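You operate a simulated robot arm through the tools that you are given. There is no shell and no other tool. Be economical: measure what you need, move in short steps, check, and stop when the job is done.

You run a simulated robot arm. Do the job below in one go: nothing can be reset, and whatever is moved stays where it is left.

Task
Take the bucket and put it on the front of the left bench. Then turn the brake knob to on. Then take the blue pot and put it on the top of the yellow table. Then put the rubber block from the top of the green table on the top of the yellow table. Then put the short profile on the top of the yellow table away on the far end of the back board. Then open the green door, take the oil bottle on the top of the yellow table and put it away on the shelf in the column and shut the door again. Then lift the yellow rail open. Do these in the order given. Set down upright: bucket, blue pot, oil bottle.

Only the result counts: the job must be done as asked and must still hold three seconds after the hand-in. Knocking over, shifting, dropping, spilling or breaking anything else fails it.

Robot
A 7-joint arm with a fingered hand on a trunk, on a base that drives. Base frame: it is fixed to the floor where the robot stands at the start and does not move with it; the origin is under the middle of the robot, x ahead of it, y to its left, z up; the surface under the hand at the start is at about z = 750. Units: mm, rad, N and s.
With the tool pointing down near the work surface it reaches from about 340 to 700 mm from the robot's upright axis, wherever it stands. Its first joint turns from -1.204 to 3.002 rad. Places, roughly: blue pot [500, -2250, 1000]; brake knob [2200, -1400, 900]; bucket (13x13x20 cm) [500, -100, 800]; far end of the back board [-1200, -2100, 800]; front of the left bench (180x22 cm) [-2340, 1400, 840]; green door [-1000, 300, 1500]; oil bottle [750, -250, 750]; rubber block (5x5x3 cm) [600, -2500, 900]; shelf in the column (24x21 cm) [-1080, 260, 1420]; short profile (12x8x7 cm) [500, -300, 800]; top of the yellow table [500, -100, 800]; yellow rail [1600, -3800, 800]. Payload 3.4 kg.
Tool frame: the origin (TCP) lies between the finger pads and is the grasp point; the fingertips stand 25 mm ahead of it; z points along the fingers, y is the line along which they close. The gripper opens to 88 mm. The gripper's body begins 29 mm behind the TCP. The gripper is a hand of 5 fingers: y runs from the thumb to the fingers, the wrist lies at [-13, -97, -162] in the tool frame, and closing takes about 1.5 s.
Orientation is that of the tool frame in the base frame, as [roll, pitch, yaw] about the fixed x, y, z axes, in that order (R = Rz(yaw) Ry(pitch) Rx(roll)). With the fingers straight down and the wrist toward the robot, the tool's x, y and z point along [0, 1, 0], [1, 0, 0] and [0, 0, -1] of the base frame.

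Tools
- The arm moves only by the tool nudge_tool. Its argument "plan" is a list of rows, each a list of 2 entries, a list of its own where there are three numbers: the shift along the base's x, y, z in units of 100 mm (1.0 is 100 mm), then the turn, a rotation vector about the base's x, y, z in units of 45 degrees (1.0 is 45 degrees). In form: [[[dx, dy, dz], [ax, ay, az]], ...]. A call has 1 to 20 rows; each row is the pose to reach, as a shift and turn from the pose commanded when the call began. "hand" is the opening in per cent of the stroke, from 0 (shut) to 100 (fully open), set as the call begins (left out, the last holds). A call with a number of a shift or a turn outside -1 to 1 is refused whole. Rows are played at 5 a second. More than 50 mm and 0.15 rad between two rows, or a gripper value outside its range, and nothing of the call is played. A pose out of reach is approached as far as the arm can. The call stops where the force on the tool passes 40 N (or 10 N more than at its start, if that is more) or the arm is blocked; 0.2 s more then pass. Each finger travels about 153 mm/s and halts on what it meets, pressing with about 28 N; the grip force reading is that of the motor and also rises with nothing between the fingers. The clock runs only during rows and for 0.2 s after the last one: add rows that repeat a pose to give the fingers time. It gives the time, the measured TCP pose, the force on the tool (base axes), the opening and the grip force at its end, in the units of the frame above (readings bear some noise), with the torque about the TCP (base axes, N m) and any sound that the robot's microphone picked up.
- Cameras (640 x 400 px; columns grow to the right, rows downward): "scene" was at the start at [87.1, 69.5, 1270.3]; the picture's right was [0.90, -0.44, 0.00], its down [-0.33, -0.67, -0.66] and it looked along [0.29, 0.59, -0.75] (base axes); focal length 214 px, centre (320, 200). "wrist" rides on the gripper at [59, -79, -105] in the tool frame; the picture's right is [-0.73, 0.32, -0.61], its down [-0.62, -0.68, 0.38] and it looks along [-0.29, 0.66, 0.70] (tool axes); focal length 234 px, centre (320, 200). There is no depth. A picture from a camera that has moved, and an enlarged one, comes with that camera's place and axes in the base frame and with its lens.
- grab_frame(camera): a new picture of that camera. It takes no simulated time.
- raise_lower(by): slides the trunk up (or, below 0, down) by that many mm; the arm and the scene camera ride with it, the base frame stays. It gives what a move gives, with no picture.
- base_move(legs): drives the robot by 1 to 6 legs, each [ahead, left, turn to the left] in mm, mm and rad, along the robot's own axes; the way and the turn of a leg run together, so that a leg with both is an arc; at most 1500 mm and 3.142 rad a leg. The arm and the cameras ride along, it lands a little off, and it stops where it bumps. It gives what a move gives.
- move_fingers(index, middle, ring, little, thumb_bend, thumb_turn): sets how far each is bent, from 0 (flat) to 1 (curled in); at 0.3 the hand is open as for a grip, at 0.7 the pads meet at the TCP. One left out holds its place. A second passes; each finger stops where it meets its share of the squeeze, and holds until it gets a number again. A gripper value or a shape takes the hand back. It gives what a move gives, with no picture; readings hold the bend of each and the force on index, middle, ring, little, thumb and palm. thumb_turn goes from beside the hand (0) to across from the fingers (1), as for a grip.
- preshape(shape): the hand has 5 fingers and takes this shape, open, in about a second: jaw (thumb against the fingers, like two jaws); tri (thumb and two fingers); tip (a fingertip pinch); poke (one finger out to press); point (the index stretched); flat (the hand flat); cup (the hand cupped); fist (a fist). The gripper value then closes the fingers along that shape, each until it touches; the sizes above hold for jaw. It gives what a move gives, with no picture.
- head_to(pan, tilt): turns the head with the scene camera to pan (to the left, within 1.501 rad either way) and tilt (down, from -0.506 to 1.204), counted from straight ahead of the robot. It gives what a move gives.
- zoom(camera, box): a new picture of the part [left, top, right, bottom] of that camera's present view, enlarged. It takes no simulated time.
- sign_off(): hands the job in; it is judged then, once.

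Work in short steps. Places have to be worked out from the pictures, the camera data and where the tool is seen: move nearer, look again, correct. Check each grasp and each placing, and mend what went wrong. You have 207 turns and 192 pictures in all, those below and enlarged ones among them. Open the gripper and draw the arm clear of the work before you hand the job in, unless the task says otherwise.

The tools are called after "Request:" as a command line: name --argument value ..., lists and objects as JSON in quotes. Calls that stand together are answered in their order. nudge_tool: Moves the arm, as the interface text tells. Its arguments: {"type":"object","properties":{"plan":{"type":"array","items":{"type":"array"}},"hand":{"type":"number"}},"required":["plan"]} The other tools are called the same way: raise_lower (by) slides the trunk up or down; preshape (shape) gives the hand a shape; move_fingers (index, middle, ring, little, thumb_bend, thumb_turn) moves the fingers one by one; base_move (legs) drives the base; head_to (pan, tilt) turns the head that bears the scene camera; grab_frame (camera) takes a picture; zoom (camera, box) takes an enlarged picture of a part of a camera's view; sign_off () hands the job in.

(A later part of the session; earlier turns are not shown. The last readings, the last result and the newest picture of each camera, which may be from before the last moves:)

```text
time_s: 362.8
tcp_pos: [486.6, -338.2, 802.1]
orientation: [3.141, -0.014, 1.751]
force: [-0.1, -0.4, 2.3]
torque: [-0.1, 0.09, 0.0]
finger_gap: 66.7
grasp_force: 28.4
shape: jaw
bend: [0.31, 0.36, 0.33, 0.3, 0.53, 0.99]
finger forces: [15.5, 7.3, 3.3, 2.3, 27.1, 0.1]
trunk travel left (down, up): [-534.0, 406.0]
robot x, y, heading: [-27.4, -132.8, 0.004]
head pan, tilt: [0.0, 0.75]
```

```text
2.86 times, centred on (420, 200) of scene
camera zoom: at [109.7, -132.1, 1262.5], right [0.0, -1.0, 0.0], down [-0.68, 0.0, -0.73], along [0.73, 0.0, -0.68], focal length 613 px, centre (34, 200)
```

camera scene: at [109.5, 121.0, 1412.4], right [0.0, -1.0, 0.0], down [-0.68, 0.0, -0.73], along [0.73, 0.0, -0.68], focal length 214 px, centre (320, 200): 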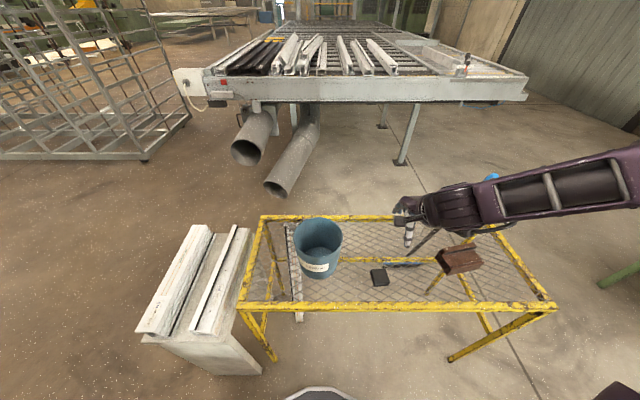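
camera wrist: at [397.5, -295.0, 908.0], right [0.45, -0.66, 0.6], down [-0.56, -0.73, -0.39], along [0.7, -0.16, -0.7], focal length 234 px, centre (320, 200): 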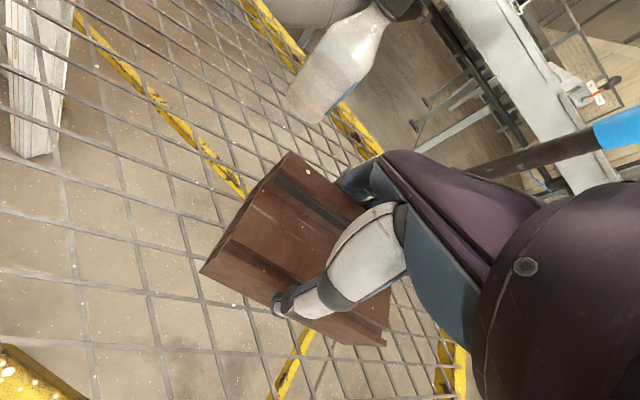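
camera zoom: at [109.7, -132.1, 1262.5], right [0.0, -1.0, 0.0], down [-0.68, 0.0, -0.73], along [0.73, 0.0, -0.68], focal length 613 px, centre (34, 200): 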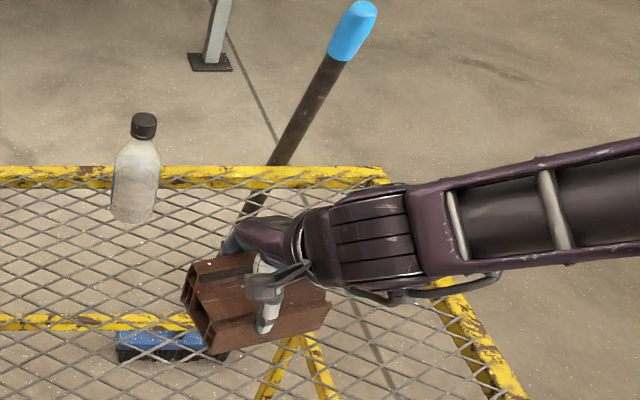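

Firm grip at 67 mm. I lift with the trunk and check.

Request:
raise_lower --by 60

Request:
raise_lower --by 180

Request:
grab_frame --camera "wrist"

Request:
zoom --camera "scene" --box '[320, 130, 520, 270]'

```text
time_s: 363.8
tcp_pos: [487.5, -339.0, 863.5]
orientation: [3.139, -0.011, 1.751]
force: [-0.5, -0.1, -1.2]
torque: [0.05, 0.02, 0.0]
finger_gap: 66.4
grasp_force: 27.4
shape: jaw
bend: [0.31, 0.36, 0.33, 0.31, 0.54, 0.98]
finger forces: [15.6, 7.3, 3.0, 1.9, 26.9, 0.0]
trunk travel left (down, up): [-594.0, 346.0]
robot x, y, heading: [-20.5, -129.7, -0.0]
head pan, tilt: [0.0, 0.75]
```

```text
time_s: 365.8
tcp_pos: [486.8, -338.4, 1041.4]
orientation: [3.14, -0.014, 1.75]
force: [0.4, 0.7, -0.6]
torque: [0.03, 0.01, -0.02]
finger_gap: 66.5
grasp_force: 27.8
shape: jaw
bend: [0.31, 0.36, 0.33, 0.31, 0.54, 0.98]
finger forces: [15.5, 7.2, 3.1, 1.9, 26.8, 0.1]
trunk travel left (down, up): [-774.0, 166.0]
robot x, y, heading: [-24.9, -133.9, 0.004]
head pan, tilt: [0.0, 0.75]
```

```text
80 pictures are left
camera wrist: at [397.8, -295.1, 1147.8], right [0.45, -0.66, 0.6], down [-0.56, -0.73, -0.39], along [0.7, -0.16, -0.7], focal length 234 px, centre (320, 200)
```

wrist: 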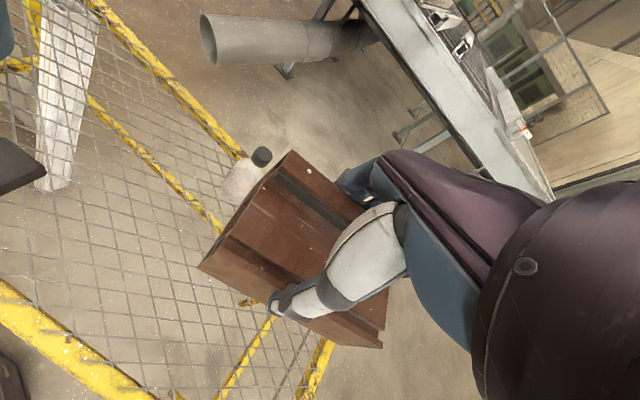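

```text
2.86 times, centred on (420, 200) of scene
camera zoom: at [110.2, -132.3, 1502.4], right [0.0, -1.0, 0.0], down [-0.68, 0.0, -0.73], along [0.73, 0.0, -0.68], focal length 613 px, centre (34, 200)
```

zoom: 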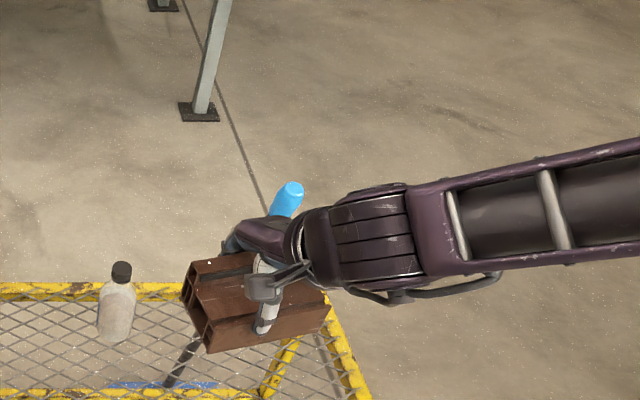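

Held. I drive to the back table at x<-900, facing west, to find the far end of the back board.

Request:
base_move --legs '[[-250, 0, 0], [0, 0, -1.571], [1500, 0, 0], [400, 0, 0], [0, 0, -1.571]]'

Request:
head_to --pan 0.1 --tilt 0.5

Request:
grab_frame --camera "scene"

```text
time_s: 384.2
tcp_pos: [-755.4, -1832.5, 1043.0]
orientation: [3.14, -0.013, -1.361]
force: [-0.2, -0.6, -1.7]
torque: [-0.06, 0.0, 0.02]
finger_gap: 66.0
grasp_force: 28.3
shape: jaw
bend: [0.31, 0.37, 0.33, 0.31, 0.55, 0.98]
finger forces: [14.8, 7.2, 3.2, 1.9, 26.2, 0.1]
trunk travel left (down, up): [-774.0, 166.0]
robot x, y, heading: [-232.9, -2024.3, -3.114]
head pan, tilt: [0.0, 0.75]
```

```text
time_s: 385.0
tcp_pos: [-755.8, -1831.0, 1042.6]
orientation: [3.141, -0.013, -1.361]
force: [0.0, 0.1, -0.7]
torque: [0.02, -0.04, -0.02]
finger_gap: 66.2
grasp_force: 27.4
shape: jaw
bend: [0.31, 0.37, 0.33, 0.31, 0.55, 0.98]
finger forces: [14.8, 7.2, 3.2, 1.8, 26.2, 0.0]
trunk travel left (down, up): [-774.0, 166.0]
robot x, y, heading: [-240.4, -2023.9, -3.114]
head pan, tilt: [0.099, 0.499]
```

```text
78 pictures are left
camera scene: at [-375.2, -2036.0, 1524.4], right [-0.13, 0.99, 0.0], down [0.48, 0.06, -0.88], along [-0.87, -0.12, -0.48], focal length 214 px, centre (320, 200)
```

scene: 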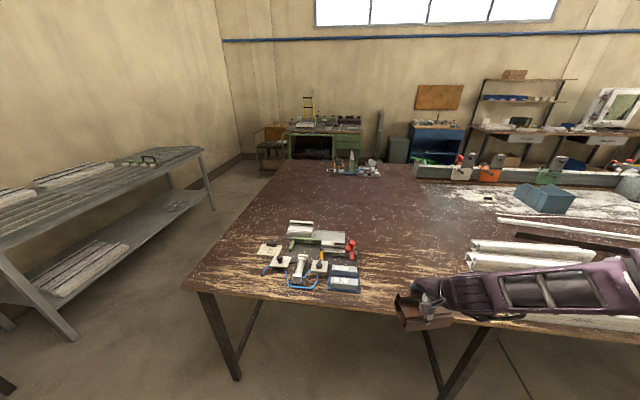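

Request:
zoom --camera "scene" --box '[180, 140, 480, 330]'

```text
2.11 times, centred on (330, 235) of scene
camera zoom: at [-375.2, -2036.0, 1524.4], right [-0.13, 0.99, 0.0], down [0.48, 0.06, -0.88], along [-0.87, -0.12, -0.48], focal length 452 px, centre (299, 126)
```

zoom: 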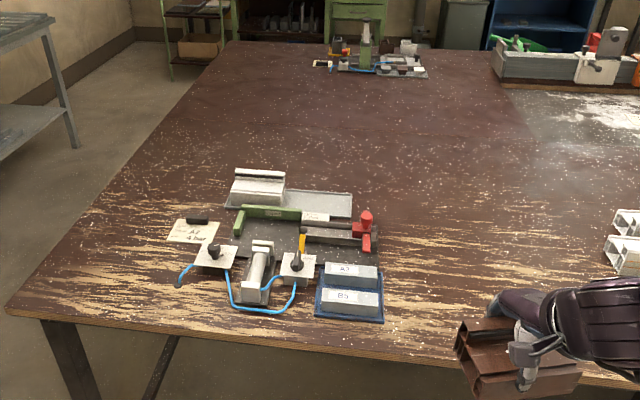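

The far end of this big table is the place meant; the centre is taken by a fixture, so I'll set the profile just right of it near (-1150,-1870), which is clear. I drive closer.

Request:
base_move --legs '[[0, 0, -0.027], [330, 40, 0]]'

Request:
head_to --pan -0.1 --tilt 0.75

Request:
grab_frame --camera "scene"

Request:
grab_frame --camera "wrist"

```text
time_s: 387.6
tcp_pos: [-1078.1, -1857.6, 1043.3]
orientation: [3.141, -0.013, -1.388]
force: [0.6, -0.4, -1.3]
torque: [-0.01, -0.02, 0.04]
finger_gap: 66.2
grasp_force: 27.2
shape: jaw
bend: [0.31, 0.37, 0.33, 0.31, 0.55, 0.98]
finger forces: [14.8, 7.2, 3.2, 1.9, 26.2, 0.0]
trunk travel left (down, up): [-774.0, 166.0]
robot x, y, heading: [-569.6, -2061.9, -3.135]
head pan, tilt: [0.099, 0.499]
```

```text
time_s: 388.3
tcp_pos: [-1078.2, -1857.2, 1041.5]
orientation: [3.141, -0.011, -1.39]
force: [-0.8, 0.7, -1.9]
torque: [0.01, 0.0, 0.02]
finger_gap: 66.4
grasp_force: 28.3
shape: jaw
bend: [0.31, 0.37, 0.33, 0.31, 0.55, 0.98]
finger forces: [14.8, 7.2, 3.1, 1.9, 26.2, 0.0]
trunk travel left (down, up): [-774.0, 166.0]
robot x, y, heading: [-568.5, -2061.9, -3.142]
head pan, tilt: [-0.099, 0.75]
```

```text
76 pictures are left
camera scene: at [-696.4, -2055.2, 1502.5], right [0.1, 1.0, 0.0], down [0.68, -0.07, -0.73], along [-0.73, 0.07, -0.68], focal length 214 px, centre (320, 200)
```

scene: 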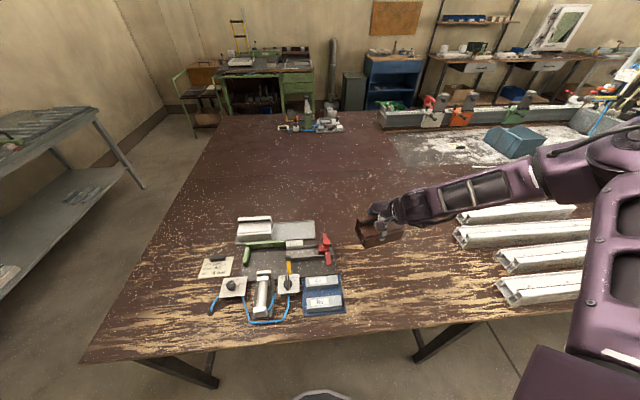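

```text
75 pictures are left
camera wrist: at [-990.7, -1899.0, 1147.7], right [-0.45, 0.66, 0.6], down [0.56, 0.73, -0.39], along [-0.7, 0.16, -0.7], focal length 234 px, centre (320, 200)
```

wrist: 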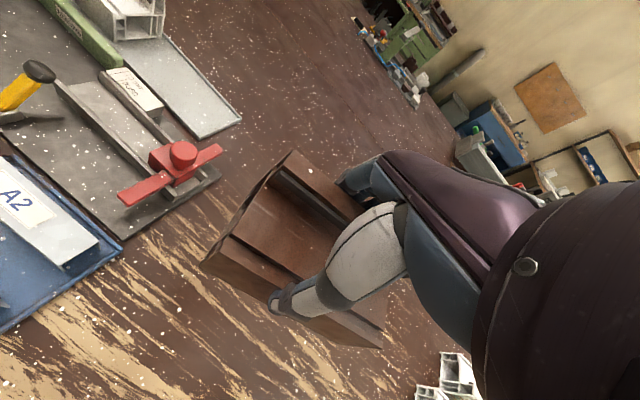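

The spot right of the red clamp is free. I extend 50 mm, shift 20 mm away from the fixture, and lower.

Request:
nudge_tool --plan '[[[-0.25, 0.1, 0], [0, 0, 0]], [[-0.5, 0.2, 0], [0, 0, 0]], [[-0.5, 0.2, 0], [0, 0, 0]]]'

Request:
raise_lower --by -130

Request:
grab_frame --camera "wrist"

Request:
zoom --camera "scene" --box '[280, 150, 460, 290]'

```text
time_s: 389.1
tcp_pos: [-1128.5, -1835.8, 1043.6]
orientation: [3.14, -0.012, -1.388]
force: [0.1, -0.2, -0.7]
torque: [0.01, -0.02, -0.02]
finger_gap: 66.5
grasp_force: 27.9
shape: jaw
bend: [0.31, 0.37, 0.33, 0.31, 0.55, 0.98]
finger forces: [14.8, 7.2, 3.1, 1.9, 26.3, 0.1]
trunk travel left (down, up): [-774.0, 166.0]
robot x, y, heading: [-568.1, -2064.7, -3.14]
head pan, tilt: [-0.099, 0.75]
```

```text
time_s: 390.7
tcp_pos: [-1127.3, -1836.2, 913.1]
orientation: [3.141, -0.014, -1.389]
force: [-0.3, -0.4, -0.1]
torque: [0.0, 0.0, 0.03]
finger_gap: 66.3
grasp_force: 28.1
shape: jaw
bend: [0.31, 0.37, 0.33, 0.31, 0.55, 0.98]
finger forces: [14.8, 7.3, 3.2, 1.9, 26.2, 0.1]
trunk travel left (down, up): [-644.0, 296.0]
robot x, y, heading: [-568.5, -2063.8, -3.136]
head pan, tilt: [-0.099, 0.75]
```

```text
74 pictures are left
camera wrist: at [-1040.4, -1878.3, 1017.7], right [-0.45, 0.66, 0.6], down [0.56, 0.73, -0.39], along [-0.7, 0.16, -0.7], focal length 234 px, centre (320, 200)
```

wrist: 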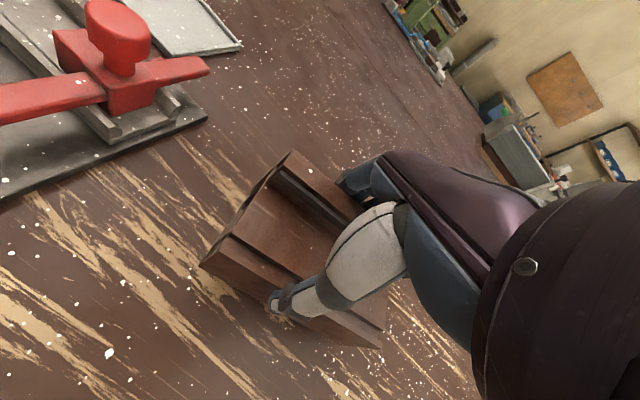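

```text
2.86 times, centred on (370, 220) of scene
camera zoom: at [-696.1, -2055.2, 1372.5], right [0.1, 1.0, 0.0], down [0.68, -0.07, -0.73], along [-0.73, 0.07, -0.68], focal length 613 px, centre (177, 143)
```

zoom: 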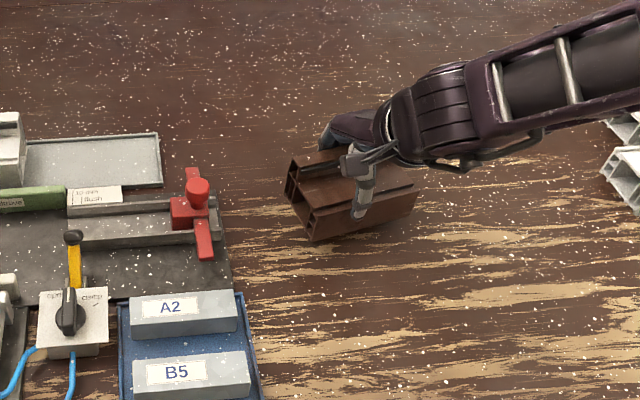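

Request:
nudge_tool --plan '[[[0, -0.15, -0.1], [0, 0, 0]], [[0, -0.3, -0.3], [0, 0, 0]], [[0, -0.3, -0.45], [0, 0, 0]], [[0, -0.3, -0.45], [0, 0, 0]]]'

Request:
nudge_tool --plan '[[[0, 0, -0.05], [0, 0, 0]], [[0, 0, -0.1], [0, 0, 0]], [[0, 0, -0.1], [0, 0, 0]]]'

Request:
zoom --camera "scene" --box '[280, 150, 460, 290]'

```text
time_s: 391.4
tcp_pos: [-1131.1, -1863.8, 890.2]
orientation: [3.113, -0.004, -1.396]
force: [5.9, 3.7, 25.0]
torque: [0.23, -0.48, 0.01]
finger_gap: 63.7
grasp_force: 28.1
shape: jaw
bend: [0.32, 0.38, 0.34, 0.3, 0.54, 0.99]
finger forces: [13.4, 6.5, 3.6, 2.1, 30.4, 0.1]
out of reach, approached as far as the arm can: row 3
trunk travel left (down, up): [-644.0, 296.0]
robot x, y, heading: [-565.0, -2061.1, -3.138]
head pan, tilt: [-0.099, 0.75]
stopped in row 3: the force on the tool passed its limit at 44 N (the readings are from after the stop); the commanded pose is now the measured one
```

```text
time_s: 391.9
tcp_pos: [-1133.4, -1863.3, 890.3]
orientation: [3.105, -0.004, -1.396]
force: [7.2, 0.7, 23.9]
torque: [0.15, -0.72, 0.1]
finger_gap: 63.6
grasp_force: 28.0
shape: jaw
bend: [0.32, 0.38, 0.34, 0.31, 0.54, 0.99]
finger forces: [14.1, 6.4, 3.5, 2.2, 31.1, 0.0]
out of reach, approached as far as the arm can: row 2
trunk travel left (down, up): [-644.0, 296.0]
robot x, y, heading: [-566.2, -2061.7, -3.135]
head pan, tilt: [-0.099, 0.75]
stopped in row 2: the force on the tool passed its limit at 41 N (the readings are from after the stop); the commanded pose is now the measured one
```

```text
2.86 times, centred on (370, 220) of scene
camera zoom: at [-690.8, -2055.6, 1373.0], right [0.1, 1.0, 0.0], down [0.68, -0.07, -0.73], along [-0.73, 0.07, -0.68], focal length 613 px, centre (177, 143)
```

zoom: 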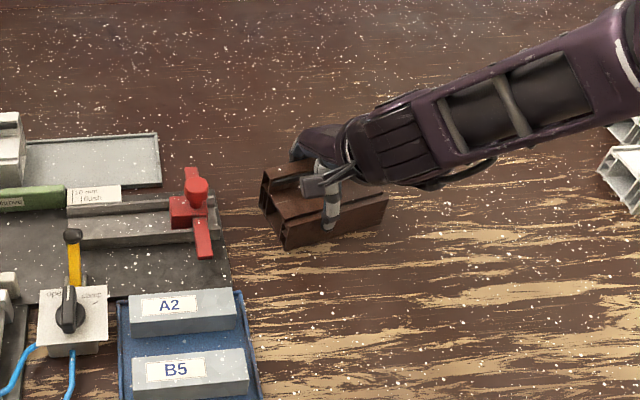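

The profile rests on the table. I relax 3 mm, open and rise.

Request:
nudge_tool --plan '[[[0, 0, 0.03], [0, 0, 0]], [[0, 0, 0.03], [0, 0, 0]]]'

Request:
move_fingers --index 0.18 --middle 0.18 --ring 0.18 --little 0.18 --thumb_bend 0.18

Request:
nudge_tool --plan '[[[0, 0, 0.2], [0, 0, 0]], [[0, 0, 0.5], [0, 0, 0]], [[0, 0, 0.9], [0, 0, 0]], [[0, 0, 0.9], [0, 0, 0]]]'

Request:
raise_lower --by 150

Request:
zoom --camera "scene" --box '[250, 170, 430, 310]'

```text
time_s: 392.5
tcp_pos: [-1133.1, -1862.8, 891.3]
orientation: [3.109, -0.004, -1.396]
force: [2.9, -0.9, 17.2]
torque: [0.16, -0.63, 0.11]
finger_gap: 63.9
grasp_force: 28.2
shape: jaw
bend: [0.32, 0.38, 0.34, 0.31, 0.54, 0.99]
finger forces: [14.7, 7.2, 4.0, 2.1, 29.1, 0.0]
trunk travel left (down, up): [-644.0, 296.0]
robot x, y, heading: [-568.2, -2059.2, -3.139]
head pan, tilt: [-0.099, 0.75]
```

```text
time_s: 393.5
tcp_pos: [-1135.3, -1861.4, 889.5]
orientation: [3.114, -0.003, -1.395]
force: [0.6, -0.2, -0.4]
torque: [0.0, -0.02, -0.01]
finger_gap: 106.6
grasp_force: 0.1
shape: fingers
bend: [0.18, 0.18, 0.18, 0.18, 0.18, 1.0]
finger forces: [0.0, 0.1, 0.0, 0.0, 0.0, 0.0]
trunk travel left (down, up): [-644.0, 296.0]
robot x, y, heading: [-566.6, -2058.0, -3.141]
head pan, tilt: [-0.099, 0.75]
```

```text
time_s: 394.5
tcp_pos: [-1133.9, -1864.8, 978.8]
orientation: [3.11, -0.005, -1.396]
force: [-0.5, 0.6, -0.7]
torque: [-0.01, 0.0, 0.01]
finger_gap: 106.6
grasp_force: 0.0
shape: fingers
bend: [0.18, 0.18, 0.18, 0.18, 0.18, 1.0]
finger forces: [0.1, 0.1, 0.0, 0.0, 0.0, 0.1]
trunk travel left (down, up): [-644.0, 296.0]
robot x, y, heading: [-563.4, -2063.4, -3.138]
head pan, tilt: [-0.099, 0.75]
```

```text
time_s: 396.2
tcp_pos: [-1133.4, -1863.6, 1128.7]
orientation: [3.113, -0.005, -1.397]
force: [-0.6, 0.3, 0.4]
torque: [-0.01, 0.01, -0.02]
finger_gap: 106.8
grasp_force: 0.2
shape: fingers
bend: [0.18, 0.18, 0.18, 0.18, 0.18, 1.0]
finger forces: [0.1, 0.0, 0.1, 0.0, 0.0, 0.0]
trunk travel left (down, up): [-794.0, 146.0]
robot x, y, heading: [-567.8, -2061.8, -3.139]
head pan, tilt: [-0.099, 0.75]
```

```text
2.86 times, centred on (340, 240) of scene
camera zoom: at [-696.1, -2054.7, 1522.4], right [0.1, 1.0, 0.0], down [0.68, -0.07, -0.73], along [-0.73, 0.07, -0.68], focal length 613 px, centre (263, 86)
```

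zoom: 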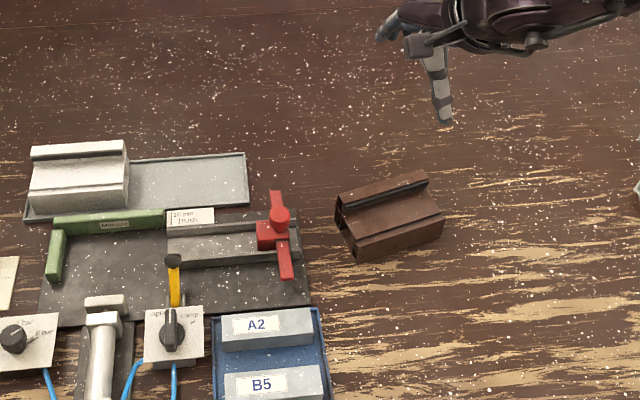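

The given place (-1200,-2100,800) projects exactly onto the free right half of the grey plate at the back of the fixture, next to a white profile. That plate is likely the "back board", so I look at it closely.

Request:
head_to --pan 0.1 --tilt 0.75

Request:
zoom --camera "scene" --box '[230, 170, 350, 260]'

Request:
zoom --camera "scene" --box '[140, 100, 480, 320]'

```text
time_s: 396.9
tcp_pos: [-1134.5, -1862.4, 1128.0]
orientation: [3.112, -0.007, -1.396]
force: [-1.5, 0.4, 0.5]
torque: [0.0, 0.01, -0.01]
finger_gap: 106.3
grasp_force: 0.0
shape: fingers
bend: [0.18, 0.18, 0.18, 0.18, 0.18, 1.0]
finger forces: [0.0, 0.0, 0.0, 0.1, 0.0, 0.0]
trunk travel left (down, up): [-794.0, 146.0]
robot x, y, heading: [-566.4, -2066.4, -3.136]
head pan, tilt: [0.099, 0.75]
```

```text
4.44 times, centred on (290, 215) of scene
camera zoom: at [-696.0, -2071.2, 1522.5], right [-0.1, 0.99, 0.0], down [0.68, 0.07, -0.73], along [-0.73, -0.07, -0.68], focal length 953 px, centre (453, 133)
```

zoom: 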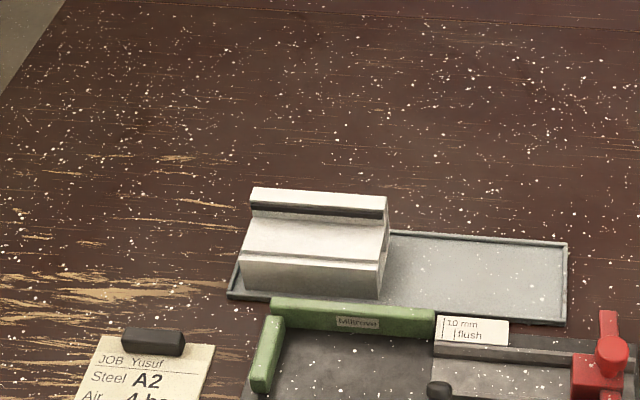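

```text
1.82 times, centred on (310, 210) of scene
camera zoom: at [-696.0, -2071.2, 1522.5], right [-0.1, 0.99, 0.0], down [0.68, 0.07, -0.73], along [-0.73, -0.07, -0.68], focal length 390 px, centre (338, 182)
```

zoom: 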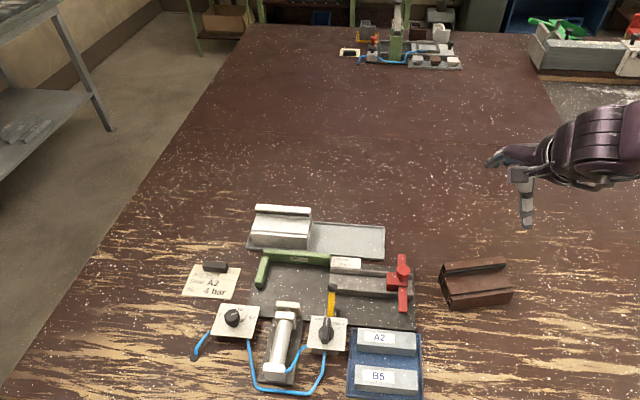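

The tray's free half spans x≈-1283…-1193, y≈-2180…-2022, matching the stated place and the profile's size, and it lies in the far table area too. I re-grip the profile to move it there.

Request:
raise_lower --by -150

Request:
nudge_tool --plan '[[[0, 0, -0.3], [0, 0, 0]], [[0, 0, -0.6], [0, 0, 0]], [[0, 0, -0.85], [0, 0, 0]], [[0, 0, -0.85], [0, 0, 0]]]'

Request:
grab_frame --camera "wrist"

```text
time_s: 398.7
tcp_pos: [-1132.6, -1862.0, 978.0]
orientation: [3.113, -0.003, -1.396]
force: [-0.2, -0.4, 0.6]
torque: [0.03, 0.0, -0.02]
finger_gap: 106.6
grasp_force: 0.1
shape: fingers
bend: [0.18, 0.18, 0.18, 0.18, 0.18, 1.0]
finger forces: [0.0, 0.0, 0.0, 0.0, 0.0, 0.0]
trunk travel left (down, up): [-644.0, 296.0]
robot x, y, heading: [-563.6, -2061.1, -3.14]
head pan, tilt: [0.099, 0.75]
```

```text
time_s: 399.7
tcp_pos: [-1133.3, -1860.5, 894.8]
orientation: [3.11, -0.005, -1.396]
force: [0.1, 0.5, 0.1]
torque: [0.02, 0.02, 0.0]
finger_gap: 106.4
grasp_force: 0.0
shape: fingers
bend: [0.18, 0.18, 0.18, 0.18, 0.18, 1.0]
finger forces: [0.0, 0.0, 0.0, 0.0, 0.0, 0.0]
trunk travel left (down, up): [-644.0, 296.0]
robot x, y, heading: [-567.3, -2064.2, -3.141]
head pan, tilt: [0.099, 0.75]
```

```text
68 pictures are left
camera wrist: at [-1042.8, -1904.3, 996.4], right [-0.43, 0.67, 0.61], down [0.55, 0.73, -0.41], along [-0.72, 0.17, -0.68], focal length 234 px, centre (320, 200)
```

wrist: 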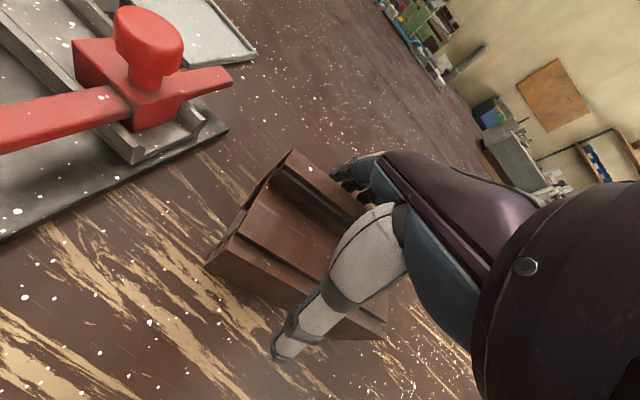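

The profile lies between thumb and fingers. I close, lift, and align the tool yaw to the tray (−1.571).

Request:
nudge_tool --plan '[[[0, 0, 0], [0, 0, 0]], [[0, 0, 0], [0, 0, 0]], [[0, 0, 0], [0, 0, 0]], [[0, 0, 0], [0, 0, 0]], [[0, 0, 0], [0, 0, 0]], [[0, 0, 0], [0, 0, 0]], [[0, 0, 0], [0, 0, 0]], [[0, 0, 0], [0, 0, 0]]]' --hand 0

Request:
raise_lower --by 200

Request:
nudge_tool --plan '[[[0.1, 0, 0], [0, -0.04, -0.11]], [[0.2, 0, 0], [0, -0.04, -0.223]], [[0.2, 0, 0], [0, -0.04, -0.223]]]'

Request:
base_move --legs '[[0, 240, 0], [120, 0, 0]]'

Request:
grab_frame --camera "wrist"

Request:
grab_frame --camera "scene"

```text
time_s: 401.5
tcp_pos: [-1133.2, -1861.3, 894.9]
orientation: [3.113, -0.005, -1.396]
force: [-1.2, 0.6, 1.4]
torque: [0.09, -0.08, 0.07]
finger_gap: 65.2
grasp_force: 28.2
shape: jaw
bend: [0.28, 0.36, 0.32, 0.3, 0.55, 0.99]
finger forces: [15.5, 7.4, 3.3, 2.1, 26.8, 0.0]
trunk travel left (down, up): [-644.0, 296.0]
robot x, y, heading: [-564.2, -2058.0, -3.134]
head pan, tilt: [0.099, 0.75]
```

```text
time_s: 403.7
tcp_pos: [-1133.7, -1861.5, 1095.2]
orientation: [3.113, -0.006, -1.396]
force: [0.8, -0.7, -1.7]
torque: [-0.02, -0.02, 0.0]
finger_gap: 64.7
grasp_force: 28.1
shape: jaw
bend: [0.28, 0.36, 0.33, 0.31, 0.55, 0.98]
finger forces: [15.1, 7.1, 3.1, 1.9, 26.6, 0.1]
trunk travel left (down, up): [-844.0, 96.0]
robot x, y, heading: [-565.9, -2061.5, -3.14]
head pan, tilt: [0.099, 0.75]
```

```text
time_s: 404.5
tcp_pos: [-1113.9, -1862.5, 1093.1]
orientation: [-3.139, -0.007, -1.572]
force: [-0.7, -1.0, -1.1]
torque: [0.0, -0.02, 0.02]
finger_gap: 64.7
grasp_force: 27.9
shape: jaw
bend: [0.28, 0.36, 0.33, 0.31, 0.55, 0.98]
finger forces: [15.2, 7.1, 3.2, 1.9, 26.6, 0.0]
trunk travel left (down, up): [-844.0, 96.0]
robot x, y, heading: [-562.8, -2064.0, -3.139]
head pan, tilt: [0.099, 0.75]
```

```text
time_s: 407.1
tcp_pos: [-1231.5, -2099.3, 1094.3]
orientation: [3.14, -0.006, -1.576]
force: [0.7, -0.6, -1.5]
torque: [-0.03, -0.02, -0.02]
finger_gap: 65.2
grasp_force: 27.4
shape: jaw
bend: [0.28, 0.36, 0.33, 0.31, 0.55, 0.98]
finger forces: [15.2, 7.1, 3.2, 1.8, 26.7, 0.0]
trunk travel left (down, up): [-844.0, 96.0]
robot x, y, heading: [-685.0, -2298.2, 3.145]
head pan, tilt: [0.099, 0.75]
```

```text
67 pictures are left
camera wrist: at [-1153.5, -2156.5, 1199.3], right [-0.32, 0.73, 0.6], down [0.68, 0.62, -0.39], along [-0.66, 0.29, -0.7], focal length 234 px, centre (320, 200)
```

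wrist: 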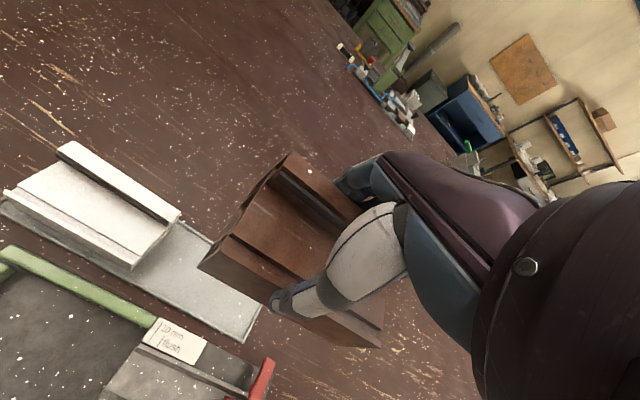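

```text
66 pictures are left
camera scene: at [-814.6, -2309.2, 1572.6], right [-0.1, 1.0, 0.0], down [0.68, 0.07, -0.73], along [-0.73, -0.07, -0.68], focal length 214 px, centre (320, 200)
```

scene: 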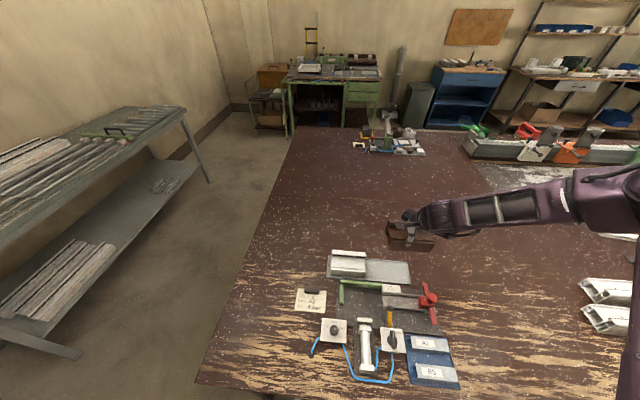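

Request:
zoom --camera "scene" --box '[310, 210, 450, 310]'

Request:
zoom --camera "wrist" --box '[120, 140, 400, 360]'

```text
4.00 times, centred on (380, 260) of scene
camera zoom: at [-814.6, -2309.2, 1572.6], right [-0.1, 1.0, 0.0], down [0.68, 0.07, -0.73], along [-0.73, -0.07, -0.68], focal length 858 px, centre (80, -40)
```

zoom: 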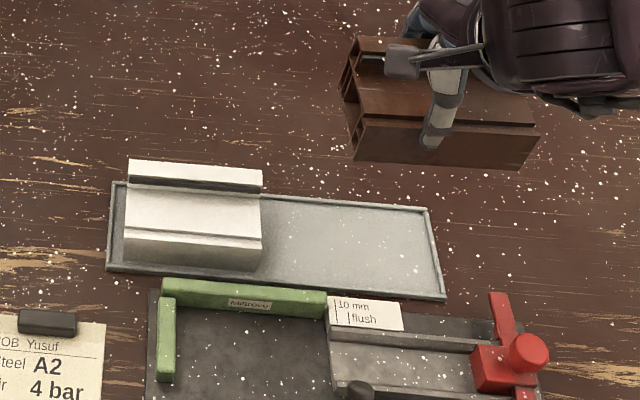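

```text
1.82 times, centred on (260, 250) of wrist
camera zoom: at [-1153.5, -2156.5, 1199.3], right [-0.32, 0.73, 0.6], down [0.68, 0.62, -0.39], along [-0.66, 0.29, -0.7], focal length 426 px, centre (429, 109)
```

zoom: 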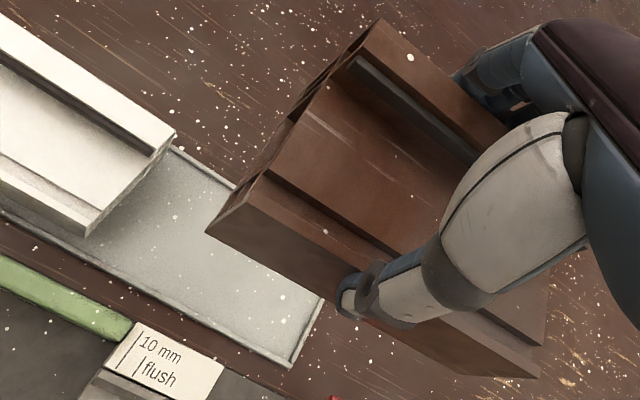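

Tray free area centre ≈(-1237,-2108); the held profile is centred about (-1229,-2088). I correct by (-8,-20) and lower most of the way, then re-measure.

Request:
nudge_tool --plan '[[[-0.08, -0.2, 0], [0, 0, 0]], [[-0.08, -0.2, 0], [0, 0, 0]]]'

Request:
raise_lower --by -165

Request:
zoom --camera "scene" --box '[310, 170, 450, 270]'

Request:
zoom --camera "wrist" --box '[120, 140, 400, 360]'

```text
time_s: 407.7
tcp_pos: [-1241.8, -2118.2, 1095.1]
orientation: [-3.14, -0.006, -1.576]
force: [0.3, 0.0, -0.6]
torque: [-0.06, 0.02, 0.02]
finger_gap: 65.1
grasp_force: 28.1
shape: jaw
bend: [0.28, 0.36, 0.33, 0.31, 0.55, 0.98]
finger forces: [15.2, 7.1, 3.1, 1.8, 26.6, 0.0]
trunk travel left (down, up): [-844.0, 96.0]
robot x, y, heading: [-685.7, -2300.4, 3.142]
head pan, tilt: [0.099, 0.75]
```

```text
time_s: 409.6
tcp_pos: [-1240.2, -2117.8, 928.7]
orientation: [-3.139, -0.007, -1.576]
force: [0.4, -0.2, -0.2]
torque: [-0.02, -0.03, -0.04]
finger_gap: 65.2
grasp_force: 27.7
shape: jaw
bend: [0.28, 0.36, 0.33, 0.31, 0.55, 0.98]
finger forces: [15.2, 7.1, 3.1, 1.9, 26.6, 0.0]
trunk travel left (down, up): [-679.0, 261.0]
robot x, y, heading: [-685.2, -2300.9, 3.14]
head pan, tilt: [0.099, 0.75]
```

```text
4.00 times, centred on (380, 220) of scene
camera zoom: at [-815.9, -2309.1, 1407.5], right [-0.1, 1.0, 0.0], down [0.68, 0.07, -0.73], along [-0.73, -0.07, -0.68], focal length 858 px, centre (80, 120)
```

zoom: 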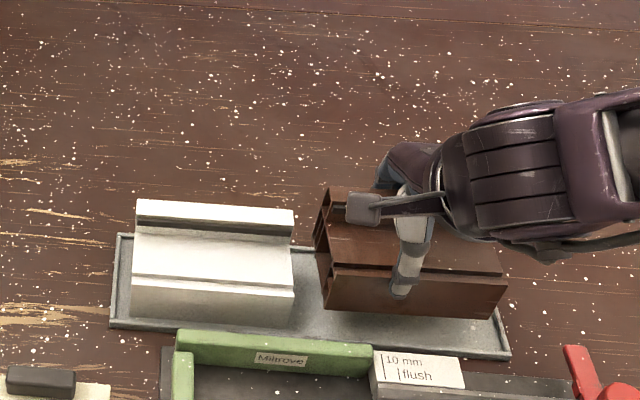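

```text
1.82 times, centred on (260, 250) of wrist
camera zoom: at [-1162.1, -2176.3, 1033.8], right [-0.32, 0.73, 0.6], down [0.68, 0.62, -0.39], along [-0.65, 0.29, -0.7], focal length 426 px, centre (429, 109)
```

zoom: 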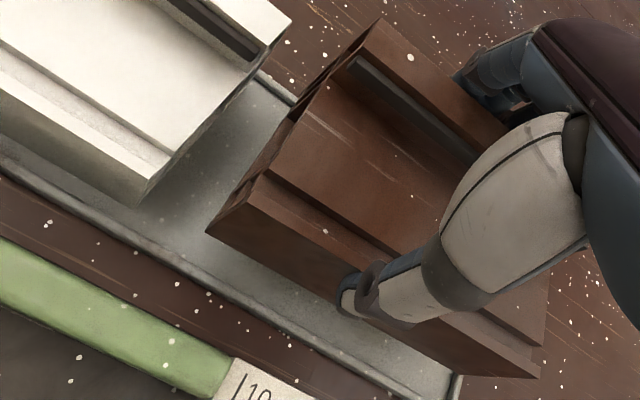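

The profile is about 2.6° off and otherwise centred. I rotate -2.6° and lower in small steps.

Request:
nudge_tool --plan '[[[0.01, 0, 0], [0, 0, -0.058]], [[0.01, 0, -0.1], [0, 0, -0.058]], [[0.01, 0, -0.2], [0, 0, -0.058]], [[0.01, 0, -0.2], [0, 0, -0.058]]]'

Request:
nudge_tool --plan '[[[0, 0, -0.04], [0, 0, 0]], [[0, 0, -0.08], [0, 0, 0]], [[0, 0, -0.08], [0, 0, 0]]]'

Request:
zoom --camera "scene" --box '[310, 170, 450, 270]'

```text
time_s: 410.6
tcp_pos: [-1232.5, -2110.9, 919.3]
orientation: [-3.14, -0.01, -1.619]
force: [0.6, 1.0, -2.1]
torque: [-0.03, -0.01, 0.01]
finger_gap: 65.0
grasp_force: 28.3
shape: jaw
bend: [0.28, 0.36, 0.33, 0.31, 0.55, 0.98]
finger forces: [15.2, 7.1, 3.1, 1.8, 26.6, 0.1]
out of reach, approached as far as the arm can: row 2, 3, 4
trunk travel left (down, up): [-679.0, 261.0]
robot x, y, heading: [-686.4, -2298.4, 3.145]
head pan, tilt: [0.099, 0.75]
```

```text
time_s: 411.4
tcp_pos: [-1228.9, -2109.4, 914.2]
orientation: [-3.139, -0.006, -1.621]
force: [-0.2, -0.3, -1.8]
torque: [-0.04, -0.02, 0.05]
finger_gap: 64.9
grasp_force: 28.3
shape: jaw
bend: [0.28, 0.36, 0.33, 0.31, 0.55, 0.98]
finger forces: [15.2, 7.0, 3.0, 1.9, 26.6, 0.1]
out of reach, approached as far as the arm can: row 2, 3
trunk travel left (down, up): [-679.0, 261.0]
robot x, y, heading: [-685.5, -2296.6, 3.141]
head pan, tilt: [0.099, 0.75]
```

```text
4.00 times, centred on (380, 220) of scene
camera zoom: at [-816.1, -2309.0, 1407.4], right [-0.1, 1.0, 0.0], down [0.68, 0.07, -0.73], along [-0.73, -0.07, -0.68], focal length 858 px, centre (80, 120)
```

zoom: 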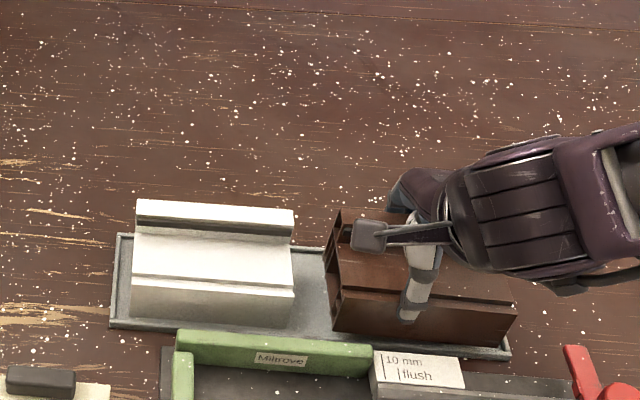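

The arm is at its reach limit there. I raise 20 mm, move the base 30 mm nearer, and will do the last descent with the trunk.

Request:
nudge_tool --plan '[[[0, 0, 0.1], [0, 0, 0]], [[0, 0, 0.2], [0, 0, 0]], [[0, 0, 0.2], [0, 0, 0]]]'

Request:
base_move --legs '[[30, 0, 0]]'

```text
time_s: 412.2
tcp_pos: [-1229.6, -2109.2, 935.1]
orientation: [-3.14, -0.007, -1.62]
force: [0.4, 0.1, -1.8]
torque: [-0.01, 0.02, 0.03]
finger_gap: 65.2
grasp_force: 27.6
shape: jaw
bend: [0.28, 0.36, 0.33, 0.31, 0.55, 0.98]
finger forces: [15.1, 7.2, 3.1, 1.9, 26.6, 0.0]
trunk travel left (down, up): [-679.0, 261.0]
robot x, y, heading: [-684.9, -2300.4, 3.142]
head pan, tilt: [0.099, 0.75]
```

```text
time_s: 413.0
tcp_pos: [-1258.9, -2110.0, 935.6]
orientation: [3.141, -0.007, -1.621]
force: [0.9, 0.1, -1.7]
torque: [-0.02, -0.01, -0.01]
finger_gap: 64.8
grasp_force: 28.4
shape: jaw
bend: [0.28, 0.36, 0.33, 0.31, 0.55, 0.98]
finger forces: [15.1, 7.0, 3.1, 1.9, 26.7, 0.0]
trunk travel left (down, up): [-679.0, 261.0]
robot x, y, heading: [-715.5, -2299.0, 3.143]
head pan, tilt: [0.099, 0.75]
```

Request:
nudge_tool --plan '[[[0.1, -0.05, 0], [0, 0, 0]], [[0.2, -0.11, 0], [0, 0, 0]], [[0.2, -0.11, 0], [0, 0, 0]]]'

Request:
raise_lower --by -22

Request:
zoom --camera "scene" --box '[310, 170, 450, 270]'

```text
time_s: 413.8
tcp_pos: [-1238.7, -2122.8, 936.3]
orientation: [-3.14, -0.006, -1.62]
force: [0.0, -0.3, -0.9]
torque: [-0.02, -0.03, -0.03]
finger_gap: 64.9
grasp_force: 28.1
shape: jaw
bend: [0.28, 0.36, 0.33, 0.31, 0.55, 0.98]
finger forces: [15.2, 7.2, 3.1, 1.9, 26.5, 0.0]
trunk travel left (down, up): [-679.0, 261.0]
robot x, y, heading: [-715.9, -2300.4, 3.142]
head pan, tilt: [0.099, 0.75]
```

```text
time_s: 414.5
tcp_pos: [-1238.7, -2122.4, 913.8]
orientation: [-3.14, -0.006, -1.622]
force: [-0.5, 0.5, -2.1]
torque: [0.01, -0.01, 0.02]
finger_gap: 64.9
grasp_force: 27.9
shape: jaw
bend: [0.28, 0.36, 0.33, 0.31, 0.55, 0.98]
finger forces: [15.1, 7.1, 3.1, 1.9, 26.6, 0.0]
trunk travel left (down, up): [-657.0, 283.0]
robot x, y, heading: [-716.3, -2299.9, 3.141]
head pan, tilt: [0.099, 0.75]
```

```text
4.00 times, centred on (380, 220) of scene
camera zoom: at [-846.0, -2309.2, 1385.4], right [-0.1, 1.0, 0.0], down [0.68, 0.07, -0.73], along [-0.73, -0.07, -0.68], focal length 858 px, centre (80, 120)
```

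zoom: 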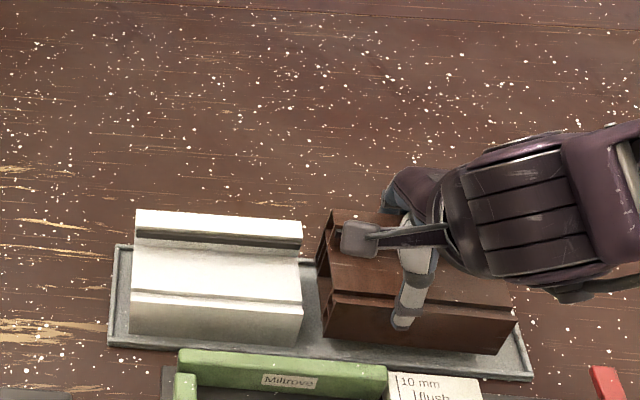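

Well aligned inside the tray (x −1202…−1273). I lower with the trunk until contact.

Request:
raise_lower --by -10

Request:
raise_lower --by -6

Request:
zoom --camera "scene" --box '[310, 170, 450, 270]'

```text
time_s: 415.1
tcp_pos: [-1239.3, -2121.9, 904.5]
orientation: [-3.139, -0.007, -1.62]
force: [-0.1, -0.4, -1.8]
torque: [0.0, 0.0, -0.02]
finger_gap: 64.6
grasp_force: 28.1
shape: jaw
bend: [0.28, 0.36, 0.33, 0.31, 0.55, 0.98]
finger forces: [15.2, 7.1, 3.1, 1.9, 26.6, 0.1]
trunk travel left (down, up): [-647.0, 293.0]
robot x, y, heading: [-719.6, -2302.5, 3.138]
head pan, tilt: [0.099, 0.75]
```

```text
time_s: 415.6
tcp_pos: [-1239.2, -2122.7, 898.7]
orientation: [-3.141, -0.006, -1.62]
force: [0.0, -0.9, 4.8]
torque: [0.17, 0.15, 0.06]
finger_gap: 64.5
grasp_force: 28.1
shape: jaw
bend: [0.28, 0.36, 0.33, 0.31, 0.55, 0.98]
finger forces: [14.4, 7.3, 3.6, 2.7, 27.2, 0.1]
trunk travel left (down, up): [-641.0, 299.0]
robot x, y, heading: [-715.4, -2301.7, 3.143]
head pan, tilt: [0.099, 0.75]
```

```text
4.00 times, centred on (380, 220) of scene
camera zoom: at [-845.6, -2309.4, 1369.6], right [-0.1, 1.0, 0.0], down [0.68, 0.07, -0.73], along [-0.73, -0.07, -0.68], focal length 858 px, centre (80, 120)
```

zoom: 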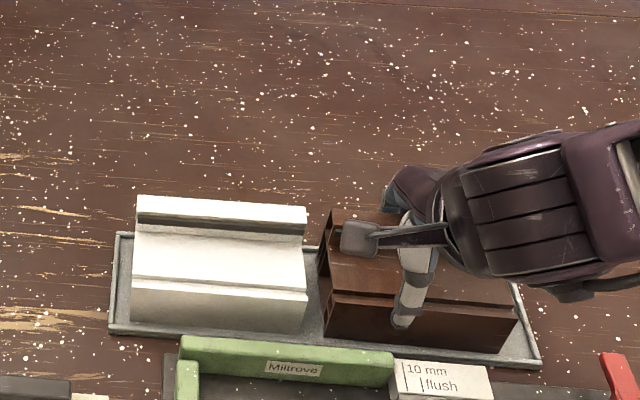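

Touchdown in the tray. I open to the normal width and rise with the trunk.

Request:
nudge_tool --plan '[[[0, 0, 0], [0, 0, 0]], [[0, 0, 0], [0, 0, 0]], [[0, 0, 0], [0, 0, 0]], [[0, 0, 0], [0, 0, 0]], [[0, 0, 0], [0, 0, 0]]]' --hand 100

Request:
raise_lower --by 60

Request:
raise_lower --by 150

Request:
zoom --camera "scene" --box '[300, 210, 460, 330]'

```text
time_s: 416.8
tcp_pos: [-1238.7, -2121.1, 898.7]
orientation: [-3.14, -0.008, -1.622]
force: [-0.4, -1.0, -0.4]
torque: [0.01, -0.02, 0.0]
finger_gap: 87.8
grasp_force: 0.0
shape: jaw
bend: [0.3, 0.3, 0.3, 0.3, 0.3, 0.98]
finger forces: [0.1, 0.0, 0.0, 0.0, 0.1, 0.0]
trunk travel left (down, up): [-641.0, 299.0]
robot x, y, heading: [-716.6, -2303.6, 3.14]
head pan, tilt: [0.099, 0.75]
```

```text
time_s: 417.8
tcp_pos: [-1238.9, -2122.1, 958.9]
orientation: [-3.139, -0.005, -1.622]
force: [0.1, 0.4, -0.2]
torque: [-0.01, -0.03, 0.02]
finger_gap: 87.9
grasp_force: 0.0
shape: jaw
bend: [0.3, 0.3, 0.3, 0.3, 0.3, 0.98]
finger forces: [0.0, 0.0, 0.0, 0.1, 0.0, 0.1]
trunk travel left (down, up): [-701.0, 239.0]
robot x, y, heading: [-716.3, -2299.5, 3.142]
head pan, tilt: [0.099, 0.75]
```

```text
time_s: 419.6
tcp_pos: [-1239.3, -2122.0, 1108.5]
orientation: [-3.138, -0.007, -1.621]
force: [0.0, 0.6, -0.9]
torque: [-0.01, -0.03, 0.02]
finger_gap: 87.9
grasp_force: 0.1
shape: jaw
bend: [0.3, 0.3, 0.3, 0.3, 0.3, 0.98]
finger forces: [0.1, 0.0, 0.0, 0.1, 0.0, 0.0]
trunk travel left (down, up): [-851.0, 89.0]
robot x, y, heading: [-715.8, -2300.9, 3.144]
head pan, tilt: [0.099, 0.75]
```

```text
3.33 times, centred on (380, 270) of scene
camera zoom: at [-846.1, -2309.0, 1579.4], right [-0.1, 1.0, 0.0], down [0.68, 0.07, -0.73], along [-0.73, -0.07, -0.68], focal length 715 px, centre (120, -33)
```

zoom: 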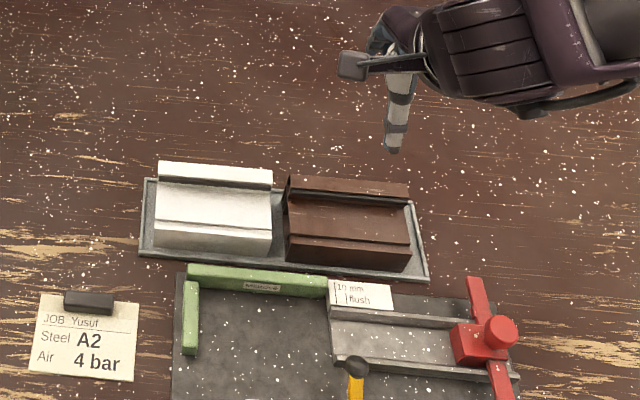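

The profile sits neatly in the tray. Now I drive to the green column to look at its door.

Request:
base_move --legs '[[-450, 0, 0], [0, -1500, 0], [0, -1000, 0]]'

Request:
head_to --pan 0.0 --tilt 0.2

Request:
grab_frame --camera "scene"

```text
time_s: 434.2
tcp_pos: [-814.2, 409.9, 1108.2]
orientation: [-3.14, -0.007, -1.625]
force: [-0.5, 0.5, 0.6]
torque: [0.01, 0.02, -0.01]
finger_gap: 88.0
grasp_force: 0.0
shape: jaw
bend: [0.3, 0.3, 0.3, 0.3, 0.3, 0.98]
finger forces: [0.0, 0.0, 0.1, 0.1, 0.0, 0.1]
trunk travel left (down, up): [-851.0, 89.0]
robot x, y, heading: [-293.9, 230.4, 3.138]
head pan, tilt: [0.099, 0.75]
```

```text
time_s: 435.1
tcp_pos: [-814.7, 410.5, 1107.9]
orientation: [-3.14, -0.008, -1.625]
force: [-0.6, 0.5, 0.8]
torque: [0.01, 0.0, -0.03]
finger_gap: 87.7
grasp_force: 0.2
shape: jaw
bend: [0.3, 0.3, 0.3, 0.3, 0.3, 0.98]
finger forces: [0.0, 0.1, 0.0, 0.0, 0.0, 0.1]
trunk travel left (down, up): [-851.0, 89.0]
robot x, y, heading: [-294.6, 227.6, 3.137]
head pan, tilt: [0.0, 0.201]
```

```text
57 pictures are left
camera scene: at [-432.4, 229.3, 1629.0], right [0.0, 1.0, 0.0], down [0.2, 0.0, -0.98], along [-0.98, 0.0, -0.2], focal length 214 px, centre (320, 200)
```

scene: 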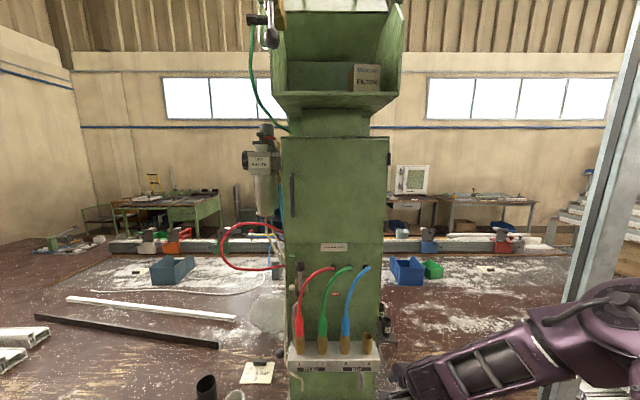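

Request:
zoom --camera "scene" --box '[240, 110, 420, 290]'

```text
2.22 times, centred on (330, 200) of scene
camera zoom: at [-432.4, 229.3, 1629.0], right [0.0, 1.0, 0.0], down [0.2, 0.0, -0.98], along [-0.98, 0.0, -0.2], focal length 477 px, centre (298, 200)
```

zoom: 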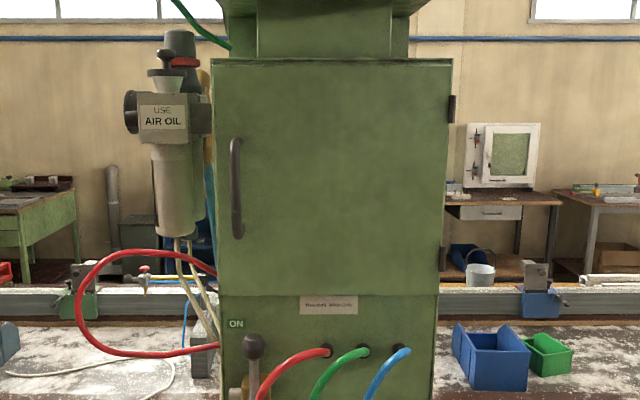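

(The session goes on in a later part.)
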